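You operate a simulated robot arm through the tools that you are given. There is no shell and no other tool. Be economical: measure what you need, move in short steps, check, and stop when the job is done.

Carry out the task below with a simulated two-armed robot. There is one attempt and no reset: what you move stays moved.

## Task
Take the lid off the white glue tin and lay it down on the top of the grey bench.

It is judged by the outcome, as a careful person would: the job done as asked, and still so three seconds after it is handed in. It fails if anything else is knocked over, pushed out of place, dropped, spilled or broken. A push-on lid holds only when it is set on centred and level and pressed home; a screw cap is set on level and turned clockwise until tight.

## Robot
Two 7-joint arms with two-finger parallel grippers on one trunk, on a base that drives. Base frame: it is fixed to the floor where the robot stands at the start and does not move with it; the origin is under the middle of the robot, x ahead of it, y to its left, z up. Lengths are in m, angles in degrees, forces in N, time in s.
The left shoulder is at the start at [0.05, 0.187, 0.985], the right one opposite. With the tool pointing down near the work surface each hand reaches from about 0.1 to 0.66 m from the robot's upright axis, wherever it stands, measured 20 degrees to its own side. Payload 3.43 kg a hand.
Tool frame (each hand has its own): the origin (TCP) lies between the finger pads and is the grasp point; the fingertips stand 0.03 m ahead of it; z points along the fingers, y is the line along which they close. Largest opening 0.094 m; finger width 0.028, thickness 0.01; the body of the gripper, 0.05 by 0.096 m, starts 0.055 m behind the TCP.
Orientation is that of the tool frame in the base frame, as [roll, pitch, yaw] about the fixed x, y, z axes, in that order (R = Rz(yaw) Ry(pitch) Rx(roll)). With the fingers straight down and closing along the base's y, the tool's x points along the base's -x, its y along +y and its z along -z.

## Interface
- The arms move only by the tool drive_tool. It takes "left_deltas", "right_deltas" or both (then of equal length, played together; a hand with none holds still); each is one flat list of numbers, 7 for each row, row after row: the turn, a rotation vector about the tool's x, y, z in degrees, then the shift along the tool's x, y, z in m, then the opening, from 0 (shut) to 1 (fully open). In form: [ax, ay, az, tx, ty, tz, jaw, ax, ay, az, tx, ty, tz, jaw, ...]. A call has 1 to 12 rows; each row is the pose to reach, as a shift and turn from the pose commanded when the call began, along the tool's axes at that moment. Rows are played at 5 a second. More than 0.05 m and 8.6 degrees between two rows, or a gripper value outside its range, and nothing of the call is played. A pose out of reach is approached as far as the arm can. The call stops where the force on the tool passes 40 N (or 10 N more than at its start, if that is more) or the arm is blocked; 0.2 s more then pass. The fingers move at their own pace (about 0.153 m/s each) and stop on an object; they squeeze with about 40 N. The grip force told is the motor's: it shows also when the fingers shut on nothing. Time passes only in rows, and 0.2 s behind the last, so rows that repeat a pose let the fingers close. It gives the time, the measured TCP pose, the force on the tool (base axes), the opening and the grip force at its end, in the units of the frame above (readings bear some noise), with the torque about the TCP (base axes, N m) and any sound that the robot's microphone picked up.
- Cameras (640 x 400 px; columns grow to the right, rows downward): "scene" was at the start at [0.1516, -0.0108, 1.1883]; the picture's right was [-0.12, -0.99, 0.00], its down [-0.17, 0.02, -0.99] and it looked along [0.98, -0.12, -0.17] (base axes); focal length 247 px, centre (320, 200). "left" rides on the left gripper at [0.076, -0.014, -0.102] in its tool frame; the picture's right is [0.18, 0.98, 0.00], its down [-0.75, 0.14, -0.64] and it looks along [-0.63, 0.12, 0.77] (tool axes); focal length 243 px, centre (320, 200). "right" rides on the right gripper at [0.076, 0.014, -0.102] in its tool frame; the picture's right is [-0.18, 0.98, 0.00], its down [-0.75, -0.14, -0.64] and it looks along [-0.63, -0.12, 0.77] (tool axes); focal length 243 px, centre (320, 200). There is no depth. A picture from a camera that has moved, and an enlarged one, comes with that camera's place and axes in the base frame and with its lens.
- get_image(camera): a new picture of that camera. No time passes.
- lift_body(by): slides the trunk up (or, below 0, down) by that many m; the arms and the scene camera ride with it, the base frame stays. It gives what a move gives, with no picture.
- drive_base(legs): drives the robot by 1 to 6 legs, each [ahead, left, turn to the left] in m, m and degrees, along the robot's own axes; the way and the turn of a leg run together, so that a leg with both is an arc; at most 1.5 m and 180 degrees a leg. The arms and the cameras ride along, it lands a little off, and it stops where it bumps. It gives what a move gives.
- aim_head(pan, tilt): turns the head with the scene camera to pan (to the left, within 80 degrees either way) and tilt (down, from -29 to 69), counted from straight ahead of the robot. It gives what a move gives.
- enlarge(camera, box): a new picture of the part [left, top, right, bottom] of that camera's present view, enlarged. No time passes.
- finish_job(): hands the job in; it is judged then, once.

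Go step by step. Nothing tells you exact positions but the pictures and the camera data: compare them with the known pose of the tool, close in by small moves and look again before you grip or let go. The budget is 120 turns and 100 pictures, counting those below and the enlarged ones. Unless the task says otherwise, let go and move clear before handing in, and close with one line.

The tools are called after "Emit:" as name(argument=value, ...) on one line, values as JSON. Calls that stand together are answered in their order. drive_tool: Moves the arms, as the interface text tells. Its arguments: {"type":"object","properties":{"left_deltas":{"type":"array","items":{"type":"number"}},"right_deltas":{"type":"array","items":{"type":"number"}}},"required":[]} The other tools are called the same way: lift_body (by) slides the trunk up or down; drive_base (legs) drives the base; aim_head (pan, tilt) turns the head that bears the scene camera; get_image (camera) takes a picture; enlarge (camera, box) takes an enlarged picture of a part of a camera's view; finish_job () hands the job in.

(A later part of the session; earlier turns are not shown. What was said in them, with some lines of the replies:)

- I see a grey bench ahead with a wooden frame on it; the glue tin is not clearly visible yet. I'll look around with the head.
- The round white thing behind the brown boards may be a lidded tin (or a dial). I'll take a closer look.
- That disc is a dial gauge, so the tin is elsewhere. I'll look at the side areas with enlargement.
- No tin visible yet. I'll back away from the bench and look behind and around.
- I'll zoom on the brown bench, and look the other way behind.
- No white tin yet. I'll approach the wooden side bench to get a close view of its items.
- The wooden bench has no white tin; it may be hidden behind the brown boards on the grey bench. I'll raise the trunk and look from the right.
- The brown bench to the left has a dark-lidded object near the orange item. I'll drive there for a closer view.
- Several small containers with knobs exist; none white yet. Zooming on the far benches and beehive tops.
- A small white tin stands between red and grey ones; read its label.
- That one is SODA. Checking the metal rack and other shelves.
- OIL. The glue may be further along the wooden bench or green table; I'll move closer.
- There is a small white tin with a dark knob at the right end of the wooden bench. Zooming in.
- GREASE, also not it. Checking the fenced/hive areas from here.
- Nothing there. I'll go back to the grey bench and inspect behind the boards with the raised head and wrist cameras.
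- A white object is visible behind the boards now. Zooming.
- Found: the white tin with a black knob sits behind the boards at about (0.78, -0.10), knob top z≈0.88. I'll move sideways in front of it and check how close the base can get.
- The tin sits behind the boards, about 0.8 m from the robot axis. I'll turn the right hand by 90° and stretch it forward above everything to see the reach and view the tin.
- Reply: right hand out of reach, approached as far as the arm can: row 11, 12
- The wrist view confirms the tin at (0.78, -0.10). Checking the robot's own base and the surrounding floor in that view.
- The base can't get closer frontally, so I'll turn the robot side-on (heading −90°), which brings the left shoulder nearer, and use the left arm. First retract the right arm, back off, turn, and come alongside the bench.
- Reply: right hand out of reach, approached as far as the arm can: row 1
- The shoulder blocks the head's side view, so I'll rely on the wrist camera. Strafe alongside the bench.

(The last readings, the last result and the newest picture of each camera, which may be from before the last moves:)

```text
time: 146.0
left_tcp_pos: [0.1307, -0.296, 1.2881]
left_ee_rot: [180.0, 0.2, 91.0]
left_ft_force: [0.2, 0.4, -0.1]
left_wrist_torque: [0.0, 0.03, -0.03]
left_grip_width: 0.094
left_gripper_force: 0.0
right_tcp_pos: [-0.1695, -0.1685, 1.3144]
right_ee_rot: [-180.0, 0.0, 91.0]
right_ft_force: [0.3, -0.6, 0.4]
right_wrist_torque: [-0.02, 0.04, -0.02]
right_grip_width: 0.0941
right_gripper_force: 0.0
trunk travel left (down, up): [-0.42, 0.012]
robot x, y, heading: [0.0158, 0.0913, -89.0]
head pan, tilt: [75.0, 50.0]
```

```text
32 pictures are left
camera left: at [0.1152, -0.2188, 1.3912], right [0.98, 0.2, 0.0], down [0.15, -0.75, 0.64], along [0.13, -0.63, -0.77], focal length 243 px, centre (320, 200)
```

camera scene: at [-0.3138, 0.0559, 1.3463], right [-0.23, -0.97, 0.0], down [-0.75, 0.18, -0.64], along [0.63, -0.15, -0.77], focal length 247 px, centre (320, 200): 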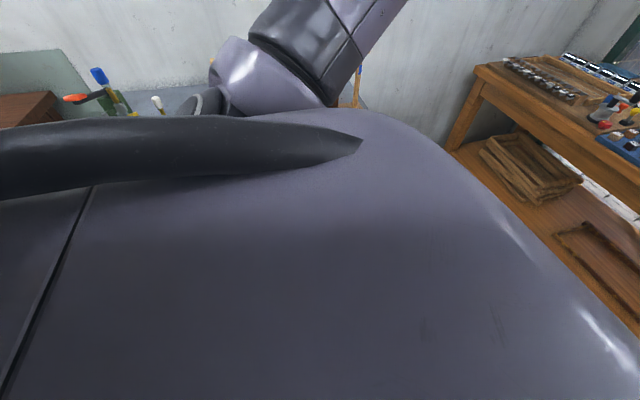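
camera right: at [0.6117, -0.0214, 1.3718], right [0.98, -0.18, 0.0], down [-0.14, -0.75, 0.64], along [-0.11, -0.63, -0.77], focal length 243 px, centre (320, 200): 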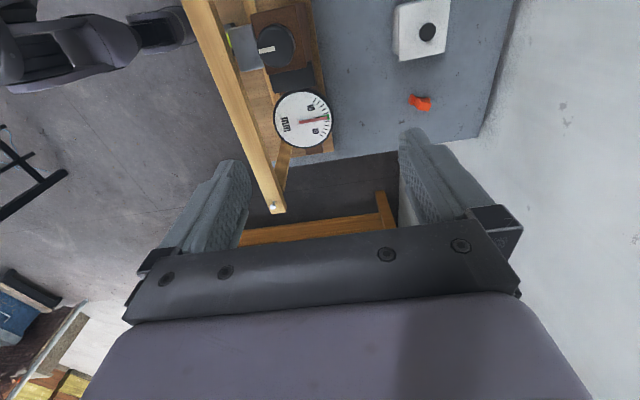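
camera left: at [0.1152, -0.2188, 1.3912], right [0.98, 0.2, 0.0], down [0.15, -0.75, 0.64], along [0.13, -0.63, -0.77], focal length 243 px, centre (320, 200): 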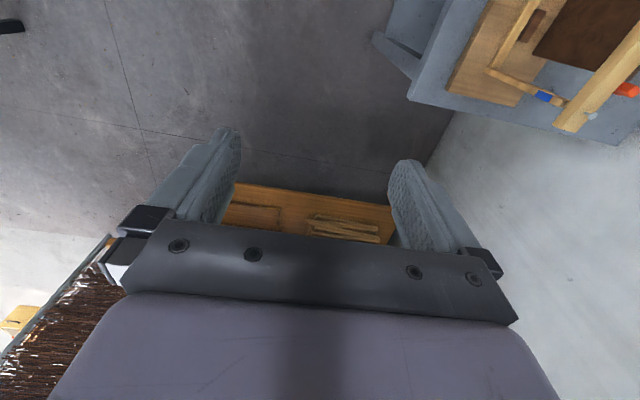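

The left hand already closes along base x. Move it out above the boards, staying high.

Emit:
drive_tool(left_deltas=[0, 0, 0, 0.016, 0.041, 0.004, 0.6, 0, 0, 0, 0.032, 0.082, 0.008, 0.6, 0, 0, 0, 0.049, 0.123, 0.012, 0.6, 0, 0, 0, 0.065, 0.163, 0.016, 0.6, 0, 0, 0, 0.081, 0.204, 0.02, 0.6, 0, 0, 0, 0.098, 0.245, 0.025, 0.6, 0, 0, 0, 0.114, 0.286, 0.03, 0.6, 0, 0, 0, 0.13, 0.327, 0.035, 0.6, 0, 0, 0, 0.147, 0.368, 0.04, 0.6, 0, 0, 0, 0.163, 0.409, 0.05, 0.6, 0, 0, 0, 0.18, 0.45, 0.055, 0.6, 0, 0, 0, 0.196, 0.49, 0.06, 0.6])

Emit:
get_image(camera="left")

```text
time: 148.6
left_tcp_pos: [0.6661, -0.2197, 1.2192]
left_ee_rot: [180.0, -0.1, 91.0]
left_ft_force: [0.3, 1.0, -0.5]
left_wrist_torque: [-0.02, 0.04, -0.01]
left_grip_width: 0.0564
left_gripper_force: 0.0
left hand out of reach, approached as far as the arm can: row 7, 8, 9, 10, 11, 12
right_tcp_pos: [-0.1675, -0.167, 1.3144]
right_ee_rot: [-179.9, 0.1, 91.1]
right_ft_force: [0.4, 0.5, -0.4]
right_wrist_torque: [-0.04, 0.02, 0.03]
right_grip_width: 0.0942
right_gripper_force: 0.0
trunk travel left (down, up): [-0.42, 0.012]
robot x, y, heading: [0.0164, 0.0882, -89.1]
head pan, tilt: [75.0, 50.0]
```

```text
31 pictures are left
camera left: at [0.6506, -0.1423, 1.3219], right [0.98, 0.2, 0.0], down [0.16, -0.75, 0.64], along [0.13, -0.63, -0.77], focal length 243 px, centre (320, 200)
```

left: 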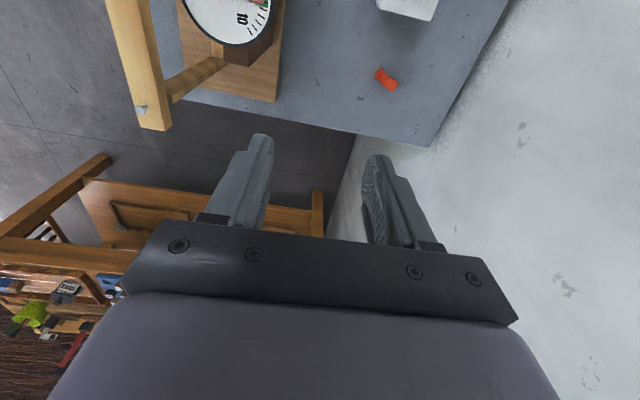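

The arm hit a limit at (0.67, -0.22). I'll rotate the tool yaw toward a more natural wrist direction while moving toward the tin, still high.

Emit:
drive_tool(left_deltas=[0, 0, -8, 0.0, 0.0, 0.0, 0.6, 0, 0, -16, 0.02, 0.0, 0.0, 0.6, 0, 0, -24, 0.04, 0.005, 0.01, 0.6, 0, 0, -32, 0.06, 0.01, 0.02, 0.6, 0, 0, -40, 0.08, 0.015, 0.03, 0.6, 0, 0, -48, 0.1, 0.02, 0.04, 0.6, 0, 0, -56, 0.12, 0.03, 0.05, 0.6])

Emit:
get_image(camera="left")

```text
time: 150.2
left_tcp_pos: [0.755, -0.1545, 1.1687]
left_ee_rot: [-180.0, 0.0, 147.1]
left_ft_force: [0.8, 0.2, -0.3]
left_wrist_torque: [-0.01, -0.03, 0.04]
left_grip_width: 0.0565
left_gripper_force: 0.1
left hand out of reach, approached as far as the arm can: row 2, 3, 4, 5, 6, 7
right_tcp_pos: [-0.1692, -0.1661, 1.3137]
right_ee_rot: [180.0, 0.0, 91.0]
right_ft_force: [-0.2, 0.4, 0.2]
right_wrist_torque: [0.0, 0.0, -0.01]
right_grip_width: 0.094
right_gripper_force: 0.1
trunk travel left (down, up): [-0.42, 0.012]
robot x, y, heading: [0.018, 0.0904, -89.3]
head pan, tilt: [75.0, 50.0]
```

```text
30 pictures are left
camera left: at [0.6829, -0.1248, 1.2718], right [0.38, 0.93, 0.0], down [0.71, -0.29, 0.64], along [0.59, -0.24, -0.77], focal length 243 px, centre (320, 200)
```

left: 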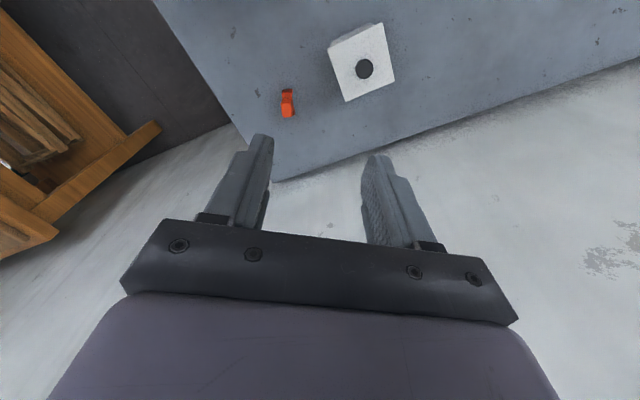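

Good; reach is nearly there. Continue turning toward yaw 180 and move over the knob while lowering to z≈1.03.

Emit:
drive_tool(left_deltas=[0, 0, -4, 0.001, 0.008, 0.02, 0.6, 0, 0, -8, 0.002, 0.016, 0.04, 0.6, 0, 0, -12, 0.003, 0.024, 0.06, 0.6, 0, 0, -16, 0.004, 0.032, 0.08, 0.6, 0, 0, -20, 0.006, 0.04, 0.1, 0.6, 0, 0, -24, 0.007, 0.048, 0.12, 0.6, 0, 0, -28, 0.008, 0.055, 0.13, 0.6, 0, 0, -32, 0.009, 0.062, 0.14, 0.6])

Emit:
get_image(camera="left")

```text
time: 152.0
left_tcp_pos: [0.7775, -0.097, 1.0295]
left_ee_rot: [-179.8, 0.0, 179.0]
left_ft_force: [0.4, 0.9, 0.6]
left_wrist_torque: [-0.01, 0.01, -0.02]
left_grip_width: 0.0563
left_gripper_force: 0.1
left hand out of reach, approached as far as the arm can: row 2
right_tcp_pos: [-0.1684, -0.168, 1.314]
right_ee_rot: [-179.9, 0.1, 90.9]
right_ft_force: [0.4, -0.5, -0.8]
right_wrist_torque: [-0.01, 0.01, 0.04]
right_grip_width: 0.0939
right_gripper_force: 0.0
trunk travel left (down, up): [-0.42, 0.012]
robot x, y, heading: [0.0181, 0.0914, -88.9]
head pan, tilt: [75.0, 50.0]
```

```text
29 pictures are left
camera left: at [0.7021, -0.1095, 1.1316], right [-0.17, 0.99, 0.0], down [0.76, 0.13, 0.64], along [0.63, 0.11, -0.77], focal length 243 px, centre (320, 200)
```

left: 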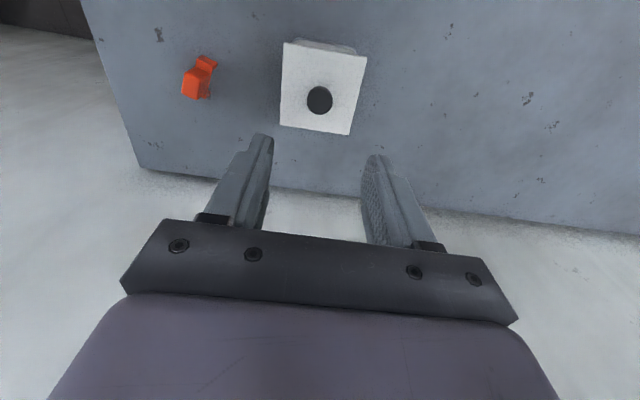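

Hand is nearly centred above the knob. A close look to verify the tin/lid details.

Emit:
enlarge(camera="left", box=[260, 20, 388, 100])

Emit:
enlarge(camera="left", box=[160, 20, 480, 220])

```text
5.00 times, centred on (324, 60) of left
camera zoom: at [0.7021, -0.1095, 1.1316], right [-0.17, 0.99, 0.0], down [0.76, 0.13, 0.64], along [0.63, 0.11, -0.77], focal length 1213 px, centre (300, 900)
```

zoom: 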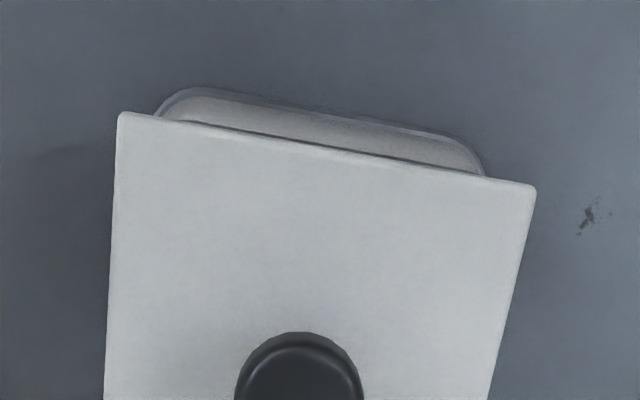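

```text
2.00 times, centred on (320, 120) of left
camera zoom: at [0.7021, -0.1095, 1.1316], right [-0.17, 0.99, 0.0], down [0.76, 0.13, 0.64], along [0.63, 0.11, -0.77], focal length 485 px, centre (320, 360)
```

zoom: 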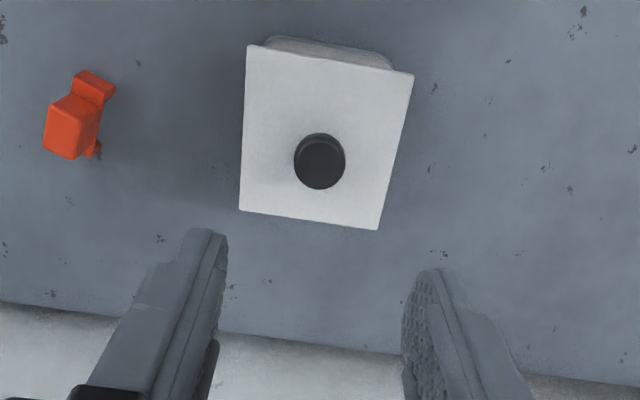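

Aligned over the knob. Lower to tips just above the lid and check.

Emit:
drive_tool(left_deltas=[0, 0, 0, 0, 0, 0.025, 0.6, 0, 0, 0, 0, 0, 0.05, 0.6, 0, 0, 0, 0, 0, 0.075, 0.6, 0, 0, 0, 0, 0, 0.1, 0.6, 0, 0, 0, 0, 0, 0.12, 0.6, 0, 0, 0, 0, 0, 0.12, 0.6])

Emit:
get_image(camera="left")

```text
time: 153.4
left_tcp_pos: [0.7766, -0.098, 0.9103]
left_ee_rot: [-179.9, 0.0, 179.0]
left_ft_force: [0.9, 0.6, -0.1]
left_wrist_torque: [0.01, -0.02, -0.01]
left_grip_width: 0.0564
left_gripper_force: 0.1
right_tcp_pos: [-0.1688, -0.168, 1.3145]
right_ee_rot: [-179.9, 0.1, 91.0]
right_ft_force: [0.4, 1.0, 0.2]
right_wrist_torque: [0.04, 0.01, -0.01]
right_grip_width: 0.0941
right_gripper_force: 0.2
trunk travel left (down, up): [-0.42, 0.012]
robot x, y, heading: [0.0192, 0.0905, -89.0]
head pan, tilt: [75.0, 50.0]
```

```text
26 pictures are left
camera left: at [0.7003, -0.1103, 1.0125], right [-0.17, 0.99, 0.0], down [0.76, 0.13, 0.64], along [0.63, 0.11, -0.77], focal length 243 px, centre (320, 200)
```

left: 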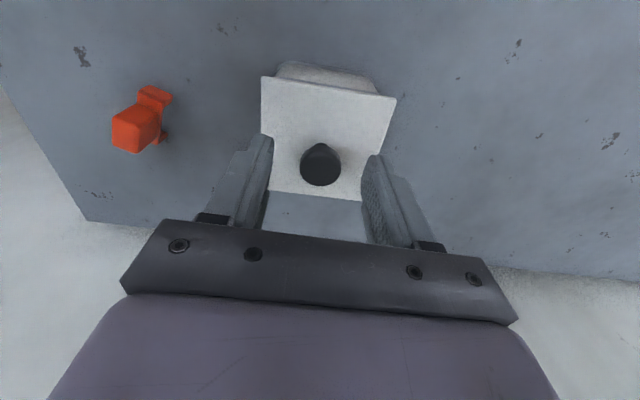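

Knob top ≈0.89, lid ≈0.866. Lower 10 mm and close gently on the knob.

Emit:
drive_tool(left_deltas=[0, 0, 0, 0, 0, 0.005, 0.6, 0, 0, 0, 0, 0, 0.01, 0.6])

Emit:
enlarge(camera="left", box=[200, 60, 440, 210])

```text
time: 154.0
left_tcp_pos: [0.7784, -0.0994, 0.8984]
left_ee_rot: [-179.9, 0.0, 178.9]
left_ft_force: [0.3, 0.1, 0.8]
left_wrist_torque: [-0.02, 0.03, -0.02]
left_grip_width: 0.0566
left_gripper_force: 0.0
right_tcp_pos: [-0.1679, -0.1679, 1.3146]
right_ee_rot: [180.0, 0.0, 91.0]
right_ft_force: [-0.4, 0.4, 0.4]
right_wrist_torque: [0.03, 0.0, 0.0]
right_grip_width: 0.0941
right_gripper_force: 0.1
trunk travel left (down, up): [-0.42, 0.012]
robot x, y, heading: [0.0189, 0.09, -88.7]
head pan, tilt: [75.0, 50.0]
```

```text
2.67 times, centred on (320, 135) of left
camera zoom: at [0.7015, -0.111, 1.0023], right [-0.17, 0.99, 0.0], down [0.76, 0.13, 0.64], along [0.63, 0.11, -0.77], focal length 647 px, centre (320, 373)
```

zoom: 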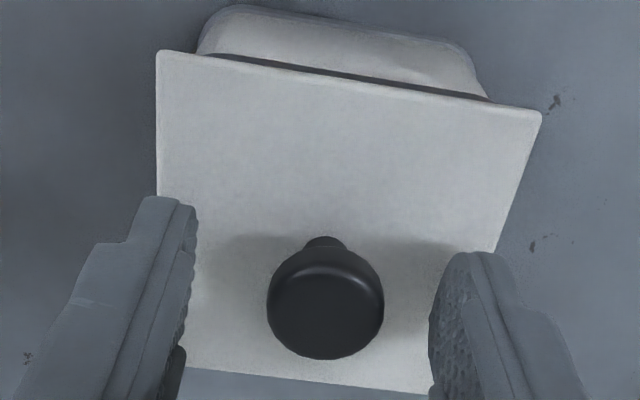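

Aligned. Close on the knob.

Emit:
drive_tool(left_deltas=[0, 0, 0, 0, 0, 0, 0.4, 0, 0, 0, 0, 0, 0, 0.2, 0, 0, 0, 0, 0, 0, 0.0, 0, 0, 0, 0, 0, 0, 0.0, 0, 0, 0, 0, 0, 0, 0.0])

Emit:
enlarge(camera="left", box=[200, 60, 440, 210])

```text
time: 155.2
left_tcp_pos: [0.7776, -0.0992, 0.9004]
left_ee_rot: [-179.9, -0.1, 179.0]
left_ft_force: [0.4, 0.0, 0.4]
left_wrist_torque: [0.0, -0.03, -0.02]
left_grip_width: 0.0234
left_gripper_force: 40.2
right_tcp_pos: [-0.1678, -0.1684, 1.3146]
right_ee_rot: [-180.0, 0.1, 91.0]
right_ft_force: [-0.6, -1.1, -0.8]
right_wrist_torque: [0.02, 0.0, 0.01]
right_grip_width: 0.094
right_gripper_force: 0.1
trunk travel left (down, up): [-0.42, 0.012]
robot x, y, heading: [0.0184, 0.0919, -89.0]
head pan, tilt: [75.0, 50.0]
heard: snap
```

```text
2.67 times, centred on (320, 135) of left
camera zoom: at [0.7014, -0.1112, 1.0025], right [-0.17, 0.99, 0.0], down [0.76, 0.13, 0.64], along [0.63, 0.11, -0.77], focal length 647 px, centre (320, 373)
```

zoom: 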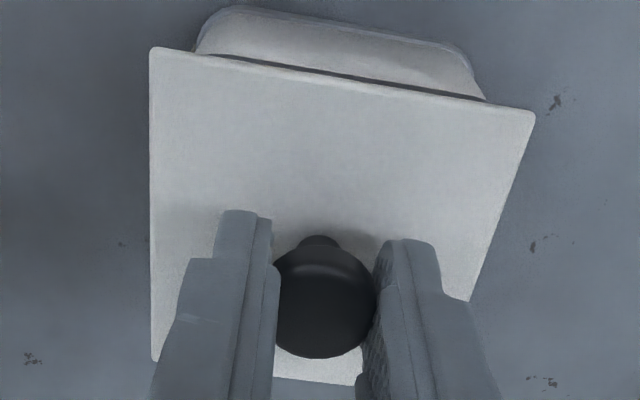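

Gripped at 23 mm, and a snap was heard (lid popped). Lift straight up slowly.

Emit:
drive_tool(left_deltas=[0, 0, 0, 0, 0, -0.005, 0, 0, 0, 0, 0, 0, -0.01, 0, 0, 0, 0, 0, 0, -0.02, 0, 0, 0, 0, 0, 0, -0.03, 0, 0, 0, 0, 0, 0, -0.04, 0, 0, 0, 0, 0, 0, -0.05, 0])

Emit:
get_image(camera="left")

```text
time: 156.6
left_tcp_pos: [0.7798, -0.1019, 0.9484]
left_ee_rot: [-179.9, 0.0, 179.0]
left_ft_force: [-0.6, -0.1, 0.2]
left_wrist_torque: [-0.04, 0.02, -0.03]
left_grip_width: 0.0236
left_gripper_force: 39.8
right_tcp_pos: [-0.1686, -0.1672, 1.3135]
right_ee_rot: [179.9, -0.1, 91.0]
right_ft_force: [0.8, -0.5, 0.0]
right_wrist_torque: [0.02, 0.04, 0.0]
right_grip_width: 0.0939
right_gripper_force: 0.0
trunk travel left (down, up): [-0.42, 0.012]
robot x, y, heading: [0.0203, 0.0926, -89.2]
head pan, tilt: [75.0, 50.0]
```

```text
23 pictures are left
camera left: at [0.7028, -0.1115, 1.0509], right [-0.17, 0.99, 0.0], down [0.76, 0.13, 0.64], along [0.63, 0.11, -0.77], focal length 243 px, centre (320, 200)
```

left: 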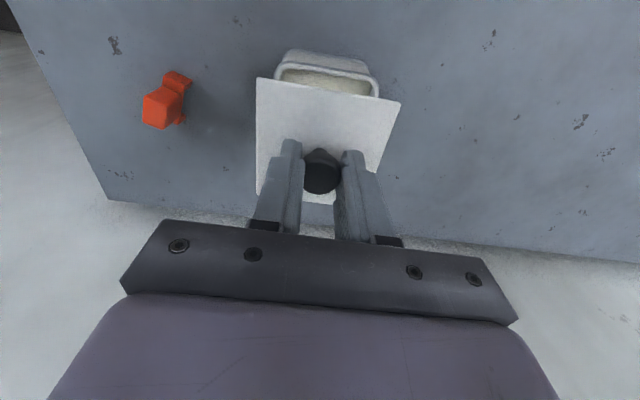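

The lid is off and held. Raise a little and move it to the clear bench area on the tin's left.

Emit:
drive_tool(left_deltas=[0, 0, 0, 0, 0, -0.015, 0, 0, 0, 0, 0, 0, -0.03, 0, 0, 0, 0, 0.005, 0.025, -0.03, 0, 0, 0, 0, 0.01, 0.05, -0.03, 0, 0, 0, 0, 0.015, 0.075, -0.03, 0, 0, 0, 0, 0.02, 0.1, -0.03, 0, 0, 0, 0, 0.025, 0.13, -0.03, 0, 0, 0, 0, 0.025, 0.13, -0.03, 0])

Emit:
get_image(camera="left")

```text
time: 158.4
left_tcp_pos: [0.7558, 0.0298, 0.9796]
left_ee_rot: [-179.9, 0.0, 179.0]
left_ft_force: [-0.1, -0.3, -0.5]
left_wrist_torque: [-0.02, 0.02, 0.05]
left_grip_width: 0.0236
left_gripper_force: 40.0
right_tcp_pos: [-0.1686, -0.1683, 1.3138]
right_ee_rot: [-179.9, 0.0, 91.0]
right_ft_force: [0.4, -0.7, 0.4]
right_wrist_torque: [-0.03, 0.0, 0.01]
right_grip_width: 0.0939
right_gripper_force: 0.1
trunk travel left (down, up): [-0.42, 0.012]
robot x, y, heading: [0.0202, 0.0903, -89.0]
head pan, tilt: [75.0, 50.0]
```

```text
22 pictures are left
camera left: at [0.6796, 0.0187, 1.0803], right [-0.17, 0.99, 0.0], down [0.76, 0.13, 0.64], along [0.63, 0.11, -0.77], focal length 243 px, centre (320, 200)
```

left: 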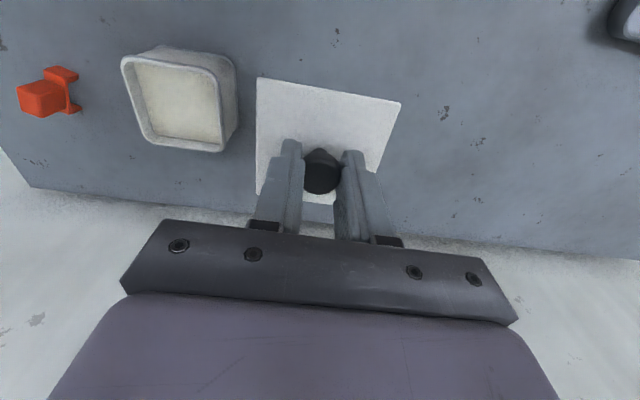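

The tin's contents are visible and the spot here is clear. Before lowering, check the forearm's clearance above the frame.

Emit:
aim_head(pan=80, tilt=15)

Emit:
get_image(camera="scene")

Emit:
get_image(camera="right")

```text
time: 159.4
left_tcp_pos: [0.7561, 0.0293, 0.9773]
left_ee_rot: [-179.9, 0.1, 179.0]
left_ft_force: [-0.4, -1.1, -1.5]
left_wrist_torque: [0.04, 0.0, 0.03]
left_grip_width: 0.0236
left_gripper_force: 39.9
right_tcp_pos: [-0.1692, -0.1679, 1.3138]
right_ee_rot: [180.0, 0.0, 91.1]
right_ft_force: [0.9, -0.9, 0.6]
right_wrist_torque: [0.0, 0.01, -0.01]
right_grip_width: 0.0941
right_gripper_force: 0.2
trunk travel left (down, up): [-0.42, 0.012]
robot x, y, heading: [0.0177, 0.091, -89.0]
head pan, tilt: [80.0, 15.0]
```

```text
21 pictures are left
camera scene: at [0.1126, 0.019, 1.3999], right [-0.16, -0.99, 0.0], down [-0.26, 0.04, -0.97], along [0.95, -0.15, -0.26], focal length 247 px, centre (320, 200)
```

scene: 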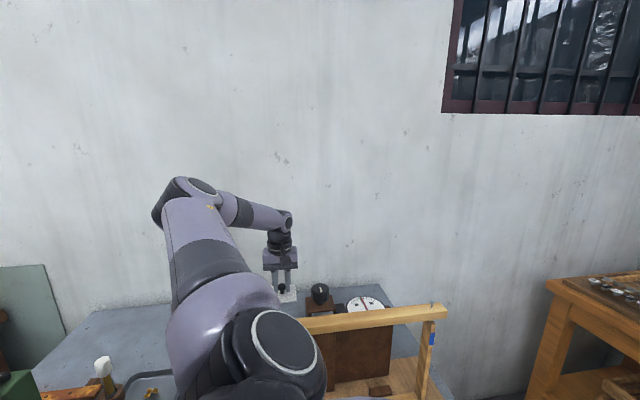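

```text
20 pictures are left
camera right: at [-0.1557, -0.0905, 1.4166], right [0.99, -0.17, 0.0], down [-0.13, -0.76, 0.64], along [-0.11, -0.63, -0.77], focal length 243 px, centre (320, 200)
```

right: 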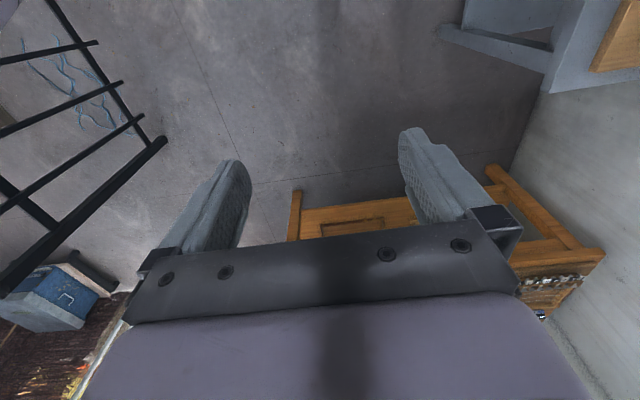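

The arm's elbow is up and to the left, well clear. Lower the lid toward the bench.

Emit:
drive_tool(left_deltas=[0, 0, 0, 0, 0, 0.025, 0, 0, 0, 0, 0, 0, 0.05, 0, 0, 0, 0, 0, 0, 0.075, 0, 0, 0, 0, 0, 0, 0.095, 0, 0, 0, 0, 0, 0, 0.105, 0, 0, 0, 0, 0, 0, 0.11, 0])

Emit:
get_image(camera="left")

Emit:
enlarge(camera="scene", box=[240, 210, 400, 310])

```text
time: 160.8
left_tcp_pos: [0.7552, 0.0302, 0.8687]
left_ee_rot: [-179.9, -0.1, 178.9]
left_ft_force: [0.4, -0.1, -0.3]
left_wrist_torque: [-0.03, -0.01, 0.0]
left_grip_width: 0.0235
left_gripper_force: 39.8
right_tcp_pos: [-0.1673, -0.1674, 1.3134]
right_ee_rot: [-180.0, 0.1, 91.0]
right_ft_force: [0.3, 0.3, -0.3]
right_wrist_torque: [0.0, -0.03, 0.03]
right_grip_width: 0.0937
right_gripper_force: 0.0
trunk travel left (down, up): [-0.42, 0.012]
robot x, y, heading: [0.0192, 0.0903, -89.1]
head pan, tilt: [80.0, 15.0]
```

```text
19 pictures are left
camera left: at [0.6793, 0.0188, 0.9713], right [-0.17, 0.99, 0.0], down [0.76, 0.13, 0.64], along [0.63, 0.11, -0.77], focal length 243 px, centre (320, 200)
```

left: 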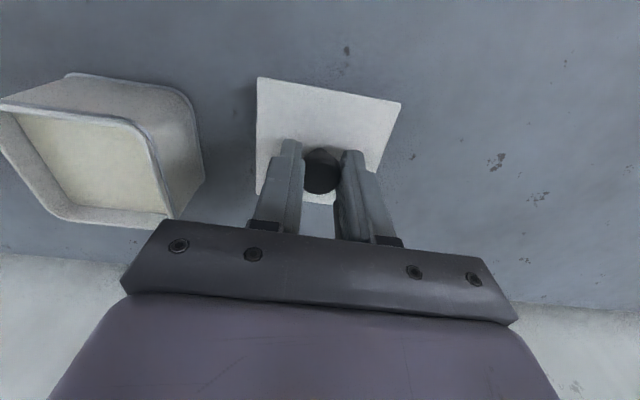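

```text
4.00 times, centred on (320, 260) of scene
camera zoom: at [0.1126, 0.0189, 1.4], right [-0.16, -0.99, 0.0], down [-0.26, 0.04, -0.97], along [0.95, -0.15, -0.26], focal length 987 px, centre (320, -40)
```

zoom: 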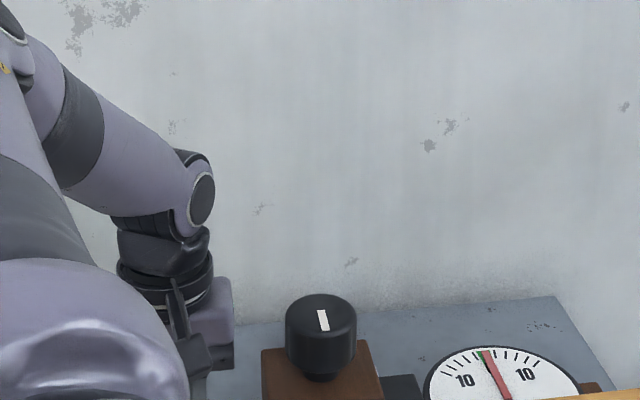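

Continue down in small steps feeling for contact.

Emit:
drive_tool(left_deltas=[0, 0, 0, 0, 0, 0.004, 0, 0, 0, 0, 0, 0, 0.008, 0, 0, 0, 0, 0, 0, 0.011, 0])

Emit:
enlarge(camera="left", box=[200, 40, 440, 190])

```text
time: 161.6
left_tcp_pos: [0.7565, 0.0312, 0.8575]
left_ee_rot: [-179.8, 0.0, 178.9]
left_ft_force: [0.5, -0.1, -1.8]
left_wrist_torque: [-0.02, 0.01, -0.02]
left_grip_width: 0.0233
left_gripper_force: 40.0
right_tcp_pos: [-0.1697, -0.1679, 1.3128]
right_ee_rot: [179.9, 0.0, 91.0]
right_ft_force: [0.4, -0.1, 0.5]
right_wrist_torque: [-0.01, -0.01, -0.01]
right_grip_width: 0.0941
right_gripper_force: 0.0
trunk travel left (down, up): [-0.42, 0.012]
robot x, y, heading: [0.0187, 0.0882, -89.0]
head pan, tilt: [80.0, 15.0]
```

```text
2.67 times, centred on (320, 115) of left
camera zoom: at [0.6802, 0.0192, 0.9609], right [-0.17, 0.99, 0.0], down [0.76, 0.13, 0.64], along [0.63, 0.11, -0.77], focal length 647 px, centre (320, 427)
```

zoom: 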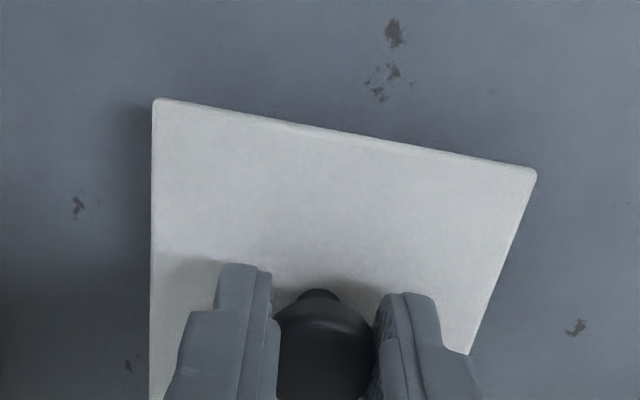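

Emit:
drive_tool(left_deltas=[0, 0, 0, 0, 0, 0.002, 0, 0, 0, 0, 0, 0, 0.004, 0])

Emit:
drive_tool(left_deltas=[0, 0, 0, 0, 0, 0.001, 0, 0, 0, 0, 0, 0, 0.002, 0])

```text
time: 162.2
left_tcp_pos: [0.7571, 0.0319, 0.8526]
left_ee_rot: [-179.9, 0.0, 179.0]
left_ft_force: [-0.4, -0.4, -0.9]
left_wrist_torque: [-0.01, 0.01, 0.0]
left_grip_width: 0.0233
left_gripper_force: 40.1
right_tcp_pos: [-0.169, -0.1672, 1.3136]
right_ee_rot: [179.9, 0.0, 91.0]
right_ft_force: [0.2, 0.1, -0.2]
right_wrist_torque: [0.0, -0.02, 0.01]
right_grip_width: 0.094
right_gripper_force: 0.1
trunk travel left (down, up): [-0.42, 0.012]
robot x, y, heading: [0.0181, 0.0935, -88.8]
head pan, tilt: [80.0, 15.0]
```

```text
time: 162.8
left_tcp_pos: [0.757, 0.0317, 0.8535]
left_ee_rot: [-179.9, 0.0, 179.0]
left_ft_force: [0.4, 0.1, -0.3]
left_wrist_torque: [-0.01, -0.02, 0.0]
left_grip_width: 0.0235
left_gripper_force: 40.4
right_tcp_pos: [-0.1688, -0.1683, 1.3127]
right_ee_rot: [-180.0, 0.1, 91.0]
right_ft_force: [0.4, 0.7, -0.3]
right_wrist_torque: [0.0, 0.0, 0.0]
right_grip_width: 0.0942
right_gripper_force: 0.0
trunk travel left (down, up): [-0.42, 0.012]
robot x, y, heading: [0.0173, 0.0906, -89.1]
head pan, tilt: [80.0, 15.0]
```

Emit:
drive_tool(left_deltas=[0, 0, 0, 0, 0, 0.002, 0, 0, 0, 0, 0, 0, 0.004, 0])

Emit:
drive_tool(left_deltas=[0, 0, 0, 0, 0, 0.002, 0, 0, 0, 0, 0, 0, 0.003, 0])

Emit:
enlarge(camera="left", box=[200, 40, 440, 190])

```text
time: 163.4
left_tcp_pos: [0.7543, 0.0305, 0.8476]
left_ee_rot: [-179.9, -0.1, 179.0]
left_ft_force: [0.3, -0.2, 0.5]
left_wrist_torque: [0.04, 0.01, 0.02]
left_grip_width: 0.0235
left_gripper_force: 40.5
right_tcp_pos: [-0.1686, -0.1671, 1.3134]
right_ee_rot: [-179.9, 0.0, 91.0]
right_ft_force: [0.6, -0.5, -0.6]
right_wrist_torque: [0.01, -0.02, -0.01]
right_grip_width: 0.0939
right_gripper_force: 0.0
trunk travel left (down, up): [-0.42, 0.012]
robot x, y, heading: [0.0178, 0.0902, -88.8]
head pan, tilt: [80.0, 15.0]
```

```text
time: 164.0
left_tcp_pos: [0.7564, 0.0313, 0.8472]
left_ee_rot: [-179.8, 0.2, 179.1]
left_ft_force: [-2.7, -1.4, 20.1]
left_wrist_torque: [0.06, 0.38, 0.03]
left_grip_width: 0.0234
left_gripper_force: 39.9
right_tcp_pos: [-0.1709, -0.1668, 1.3135]
right_ee_rot: [179.8, 0.0, 91.1]
right_ft_force: [0.3, 0.2, 0.4]
right_wrist_torque: [0.0, -0.02, 0.02]
right_grip_width: 0.0942
right_gripper_force: 0.0
trunk travel left (down, up): [-0.42, 0.012]
robot x, y, heading: [0.0191, 0.0958, -88.8]
head pan, tilt: [80.0, 15.0]
```

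```text
2.67 times, centred on (320, 115) of left
camera zoom: at [0.6792, 0.0196, 0.9497], right [-0.17, 0.99, 0.0], down [0.75, 0.13, 0.64], along [0.64, 0.11, -0.76], focal length 647 px, centre (320, 427)
```

zoom: 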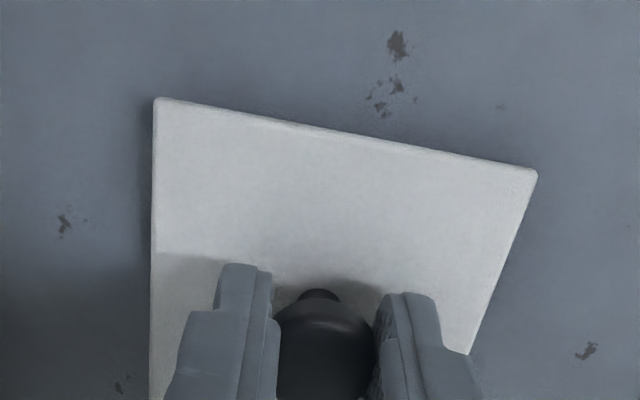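

Contact with the bench (20 N). Ease up 1.5 mm and open.

Emit:
drive_tool(left_deltas=[0, 0, 0, 0, 0, -0.0015, 0, 0, 0, 0, 0, 0, -0.0015, 0.3, 0, 0, 0, 0, 0, -0.0015, 0.4, 0, 0, 0, 0, 0, -0.0015, 0.55, 0, 0, 0, 0, 0, -0.0015, 0.55])

Emit:
get_image(camera="left")

```text
time: 165.2
left_tcp_pos: [0.7566, 0.0325, 0.8464]
left_ee_rot: [-179.9, 0.0, 179.0]
left_ft_force: [0.3, -0.1, 0.7]
left_wrist_torque: [-0.03, -0.01, 0.02]
left_grip_width: 0.0515
left_gripper_force: 0.1
right_tcp_pos: [-0.1684, -0.1685, 1.3135]
right_ee_rot: [180.0, 0.0, 91.0]
right_ft_force: [0.1, 0.4, -0.5]
right_wrist_torque: [-0.02, 0.02, -0.03]
right_grip_width: 0.0938
right_gripper_force: 0.2
trunk travel left (down, up): [-0.42, 0.012]
robot x, y, heading: [0.0202, 0.0922, -89.2]
head pan, tilt: [80.0, 15.0]
```

```text
15 pictures are left
camera left: at [0.6808, 0.0203, 0.9484], right [-0.17, 0.99, 0.0], down [0.76, 0.13, 0.64], along [0.63, 0.11, -0.77], focal length 243 px, centre (320, 200)
```

left: 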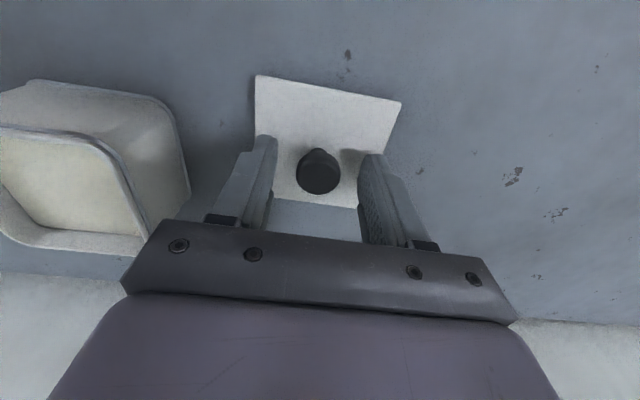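

The lid is lying on the bench and released. Raise the hand straight up, clear of everything.

Emit:
drive_tool(left_deltas=[0, 0, 0, 0, 0, -0.02, 0.55, 0, 0, 0, 0, 0, -0.05, 0.55, 0, 0, 0, 0, 0, -0.09, 0.55, 0, 0, 0, 0, 0, -0.13, 0.55, 0, 0, 0, 0, 0, -0.17, 0.55, 0, 0, 0, 0, 0, -0.21, 0.55])

Emit:
get_image(camera="left")

```text
time: 166.6
left_tcp_pos: [0.7555, 0.0323, 1.0554]
left_ee_rot: [180.0, 0.0, 179.0]
left_ft_force: [-0.6, 0.7, 0.1]
left_wrist_torque: [0.0, -0.02, 0.01]
left_grip_width: 0.0518
left_gripper_force: 0.1
right_tcp_pos: [-0.1687, -0.1681, 1.3136]
right_ee_rot: [180.0, -0.1, 90.9]
right_ft_force: [-0.3, 0.7, 0.4]
right_wrist_torque: [0.01, 0.03, 0.0]
right_grip_width: 0.0941
right_gripper_force: 0.2
trunk travel left (down, up): [-0.42, 0.012]
robot x, y, heading: [0.0204, 0.0949, -89.1]
head pan, tilt: [80.0, 15.0]
```

```text
14 pictures are left
camera left: at [0.6791, 0.0207, 1.1577], right [-0.17, 0.99, 0.0], down [0.76, 0.13, 0.64], along [0.63, 0.11, -0.77], focal length 243 px, centre (320, 200)
```

left: 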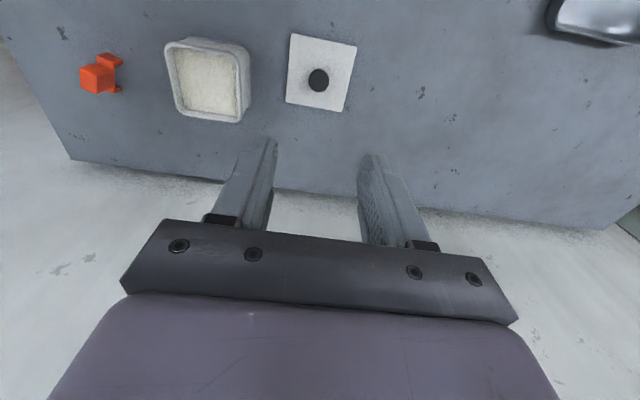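

The lid lies flat on the grey bench beside the open, undisturbed tin, and the hand is clear. Handing in.

Emit:
finish_job()

```text
The job is handed in.
```

I took the lid off the white tin and laid it flat on top of the grey bench, just left of the tin, then let go and moved the hand clear. I never saw the tin's label. I took it to be the glue tin because it is the only white tin I saw on that bench and it holds a cream-coloured filling. The other white tins I found elsewhere read SODA, GREASE and SUGAR. In the last picture the tin was still upright, and I saw nothing else disturbed around it.
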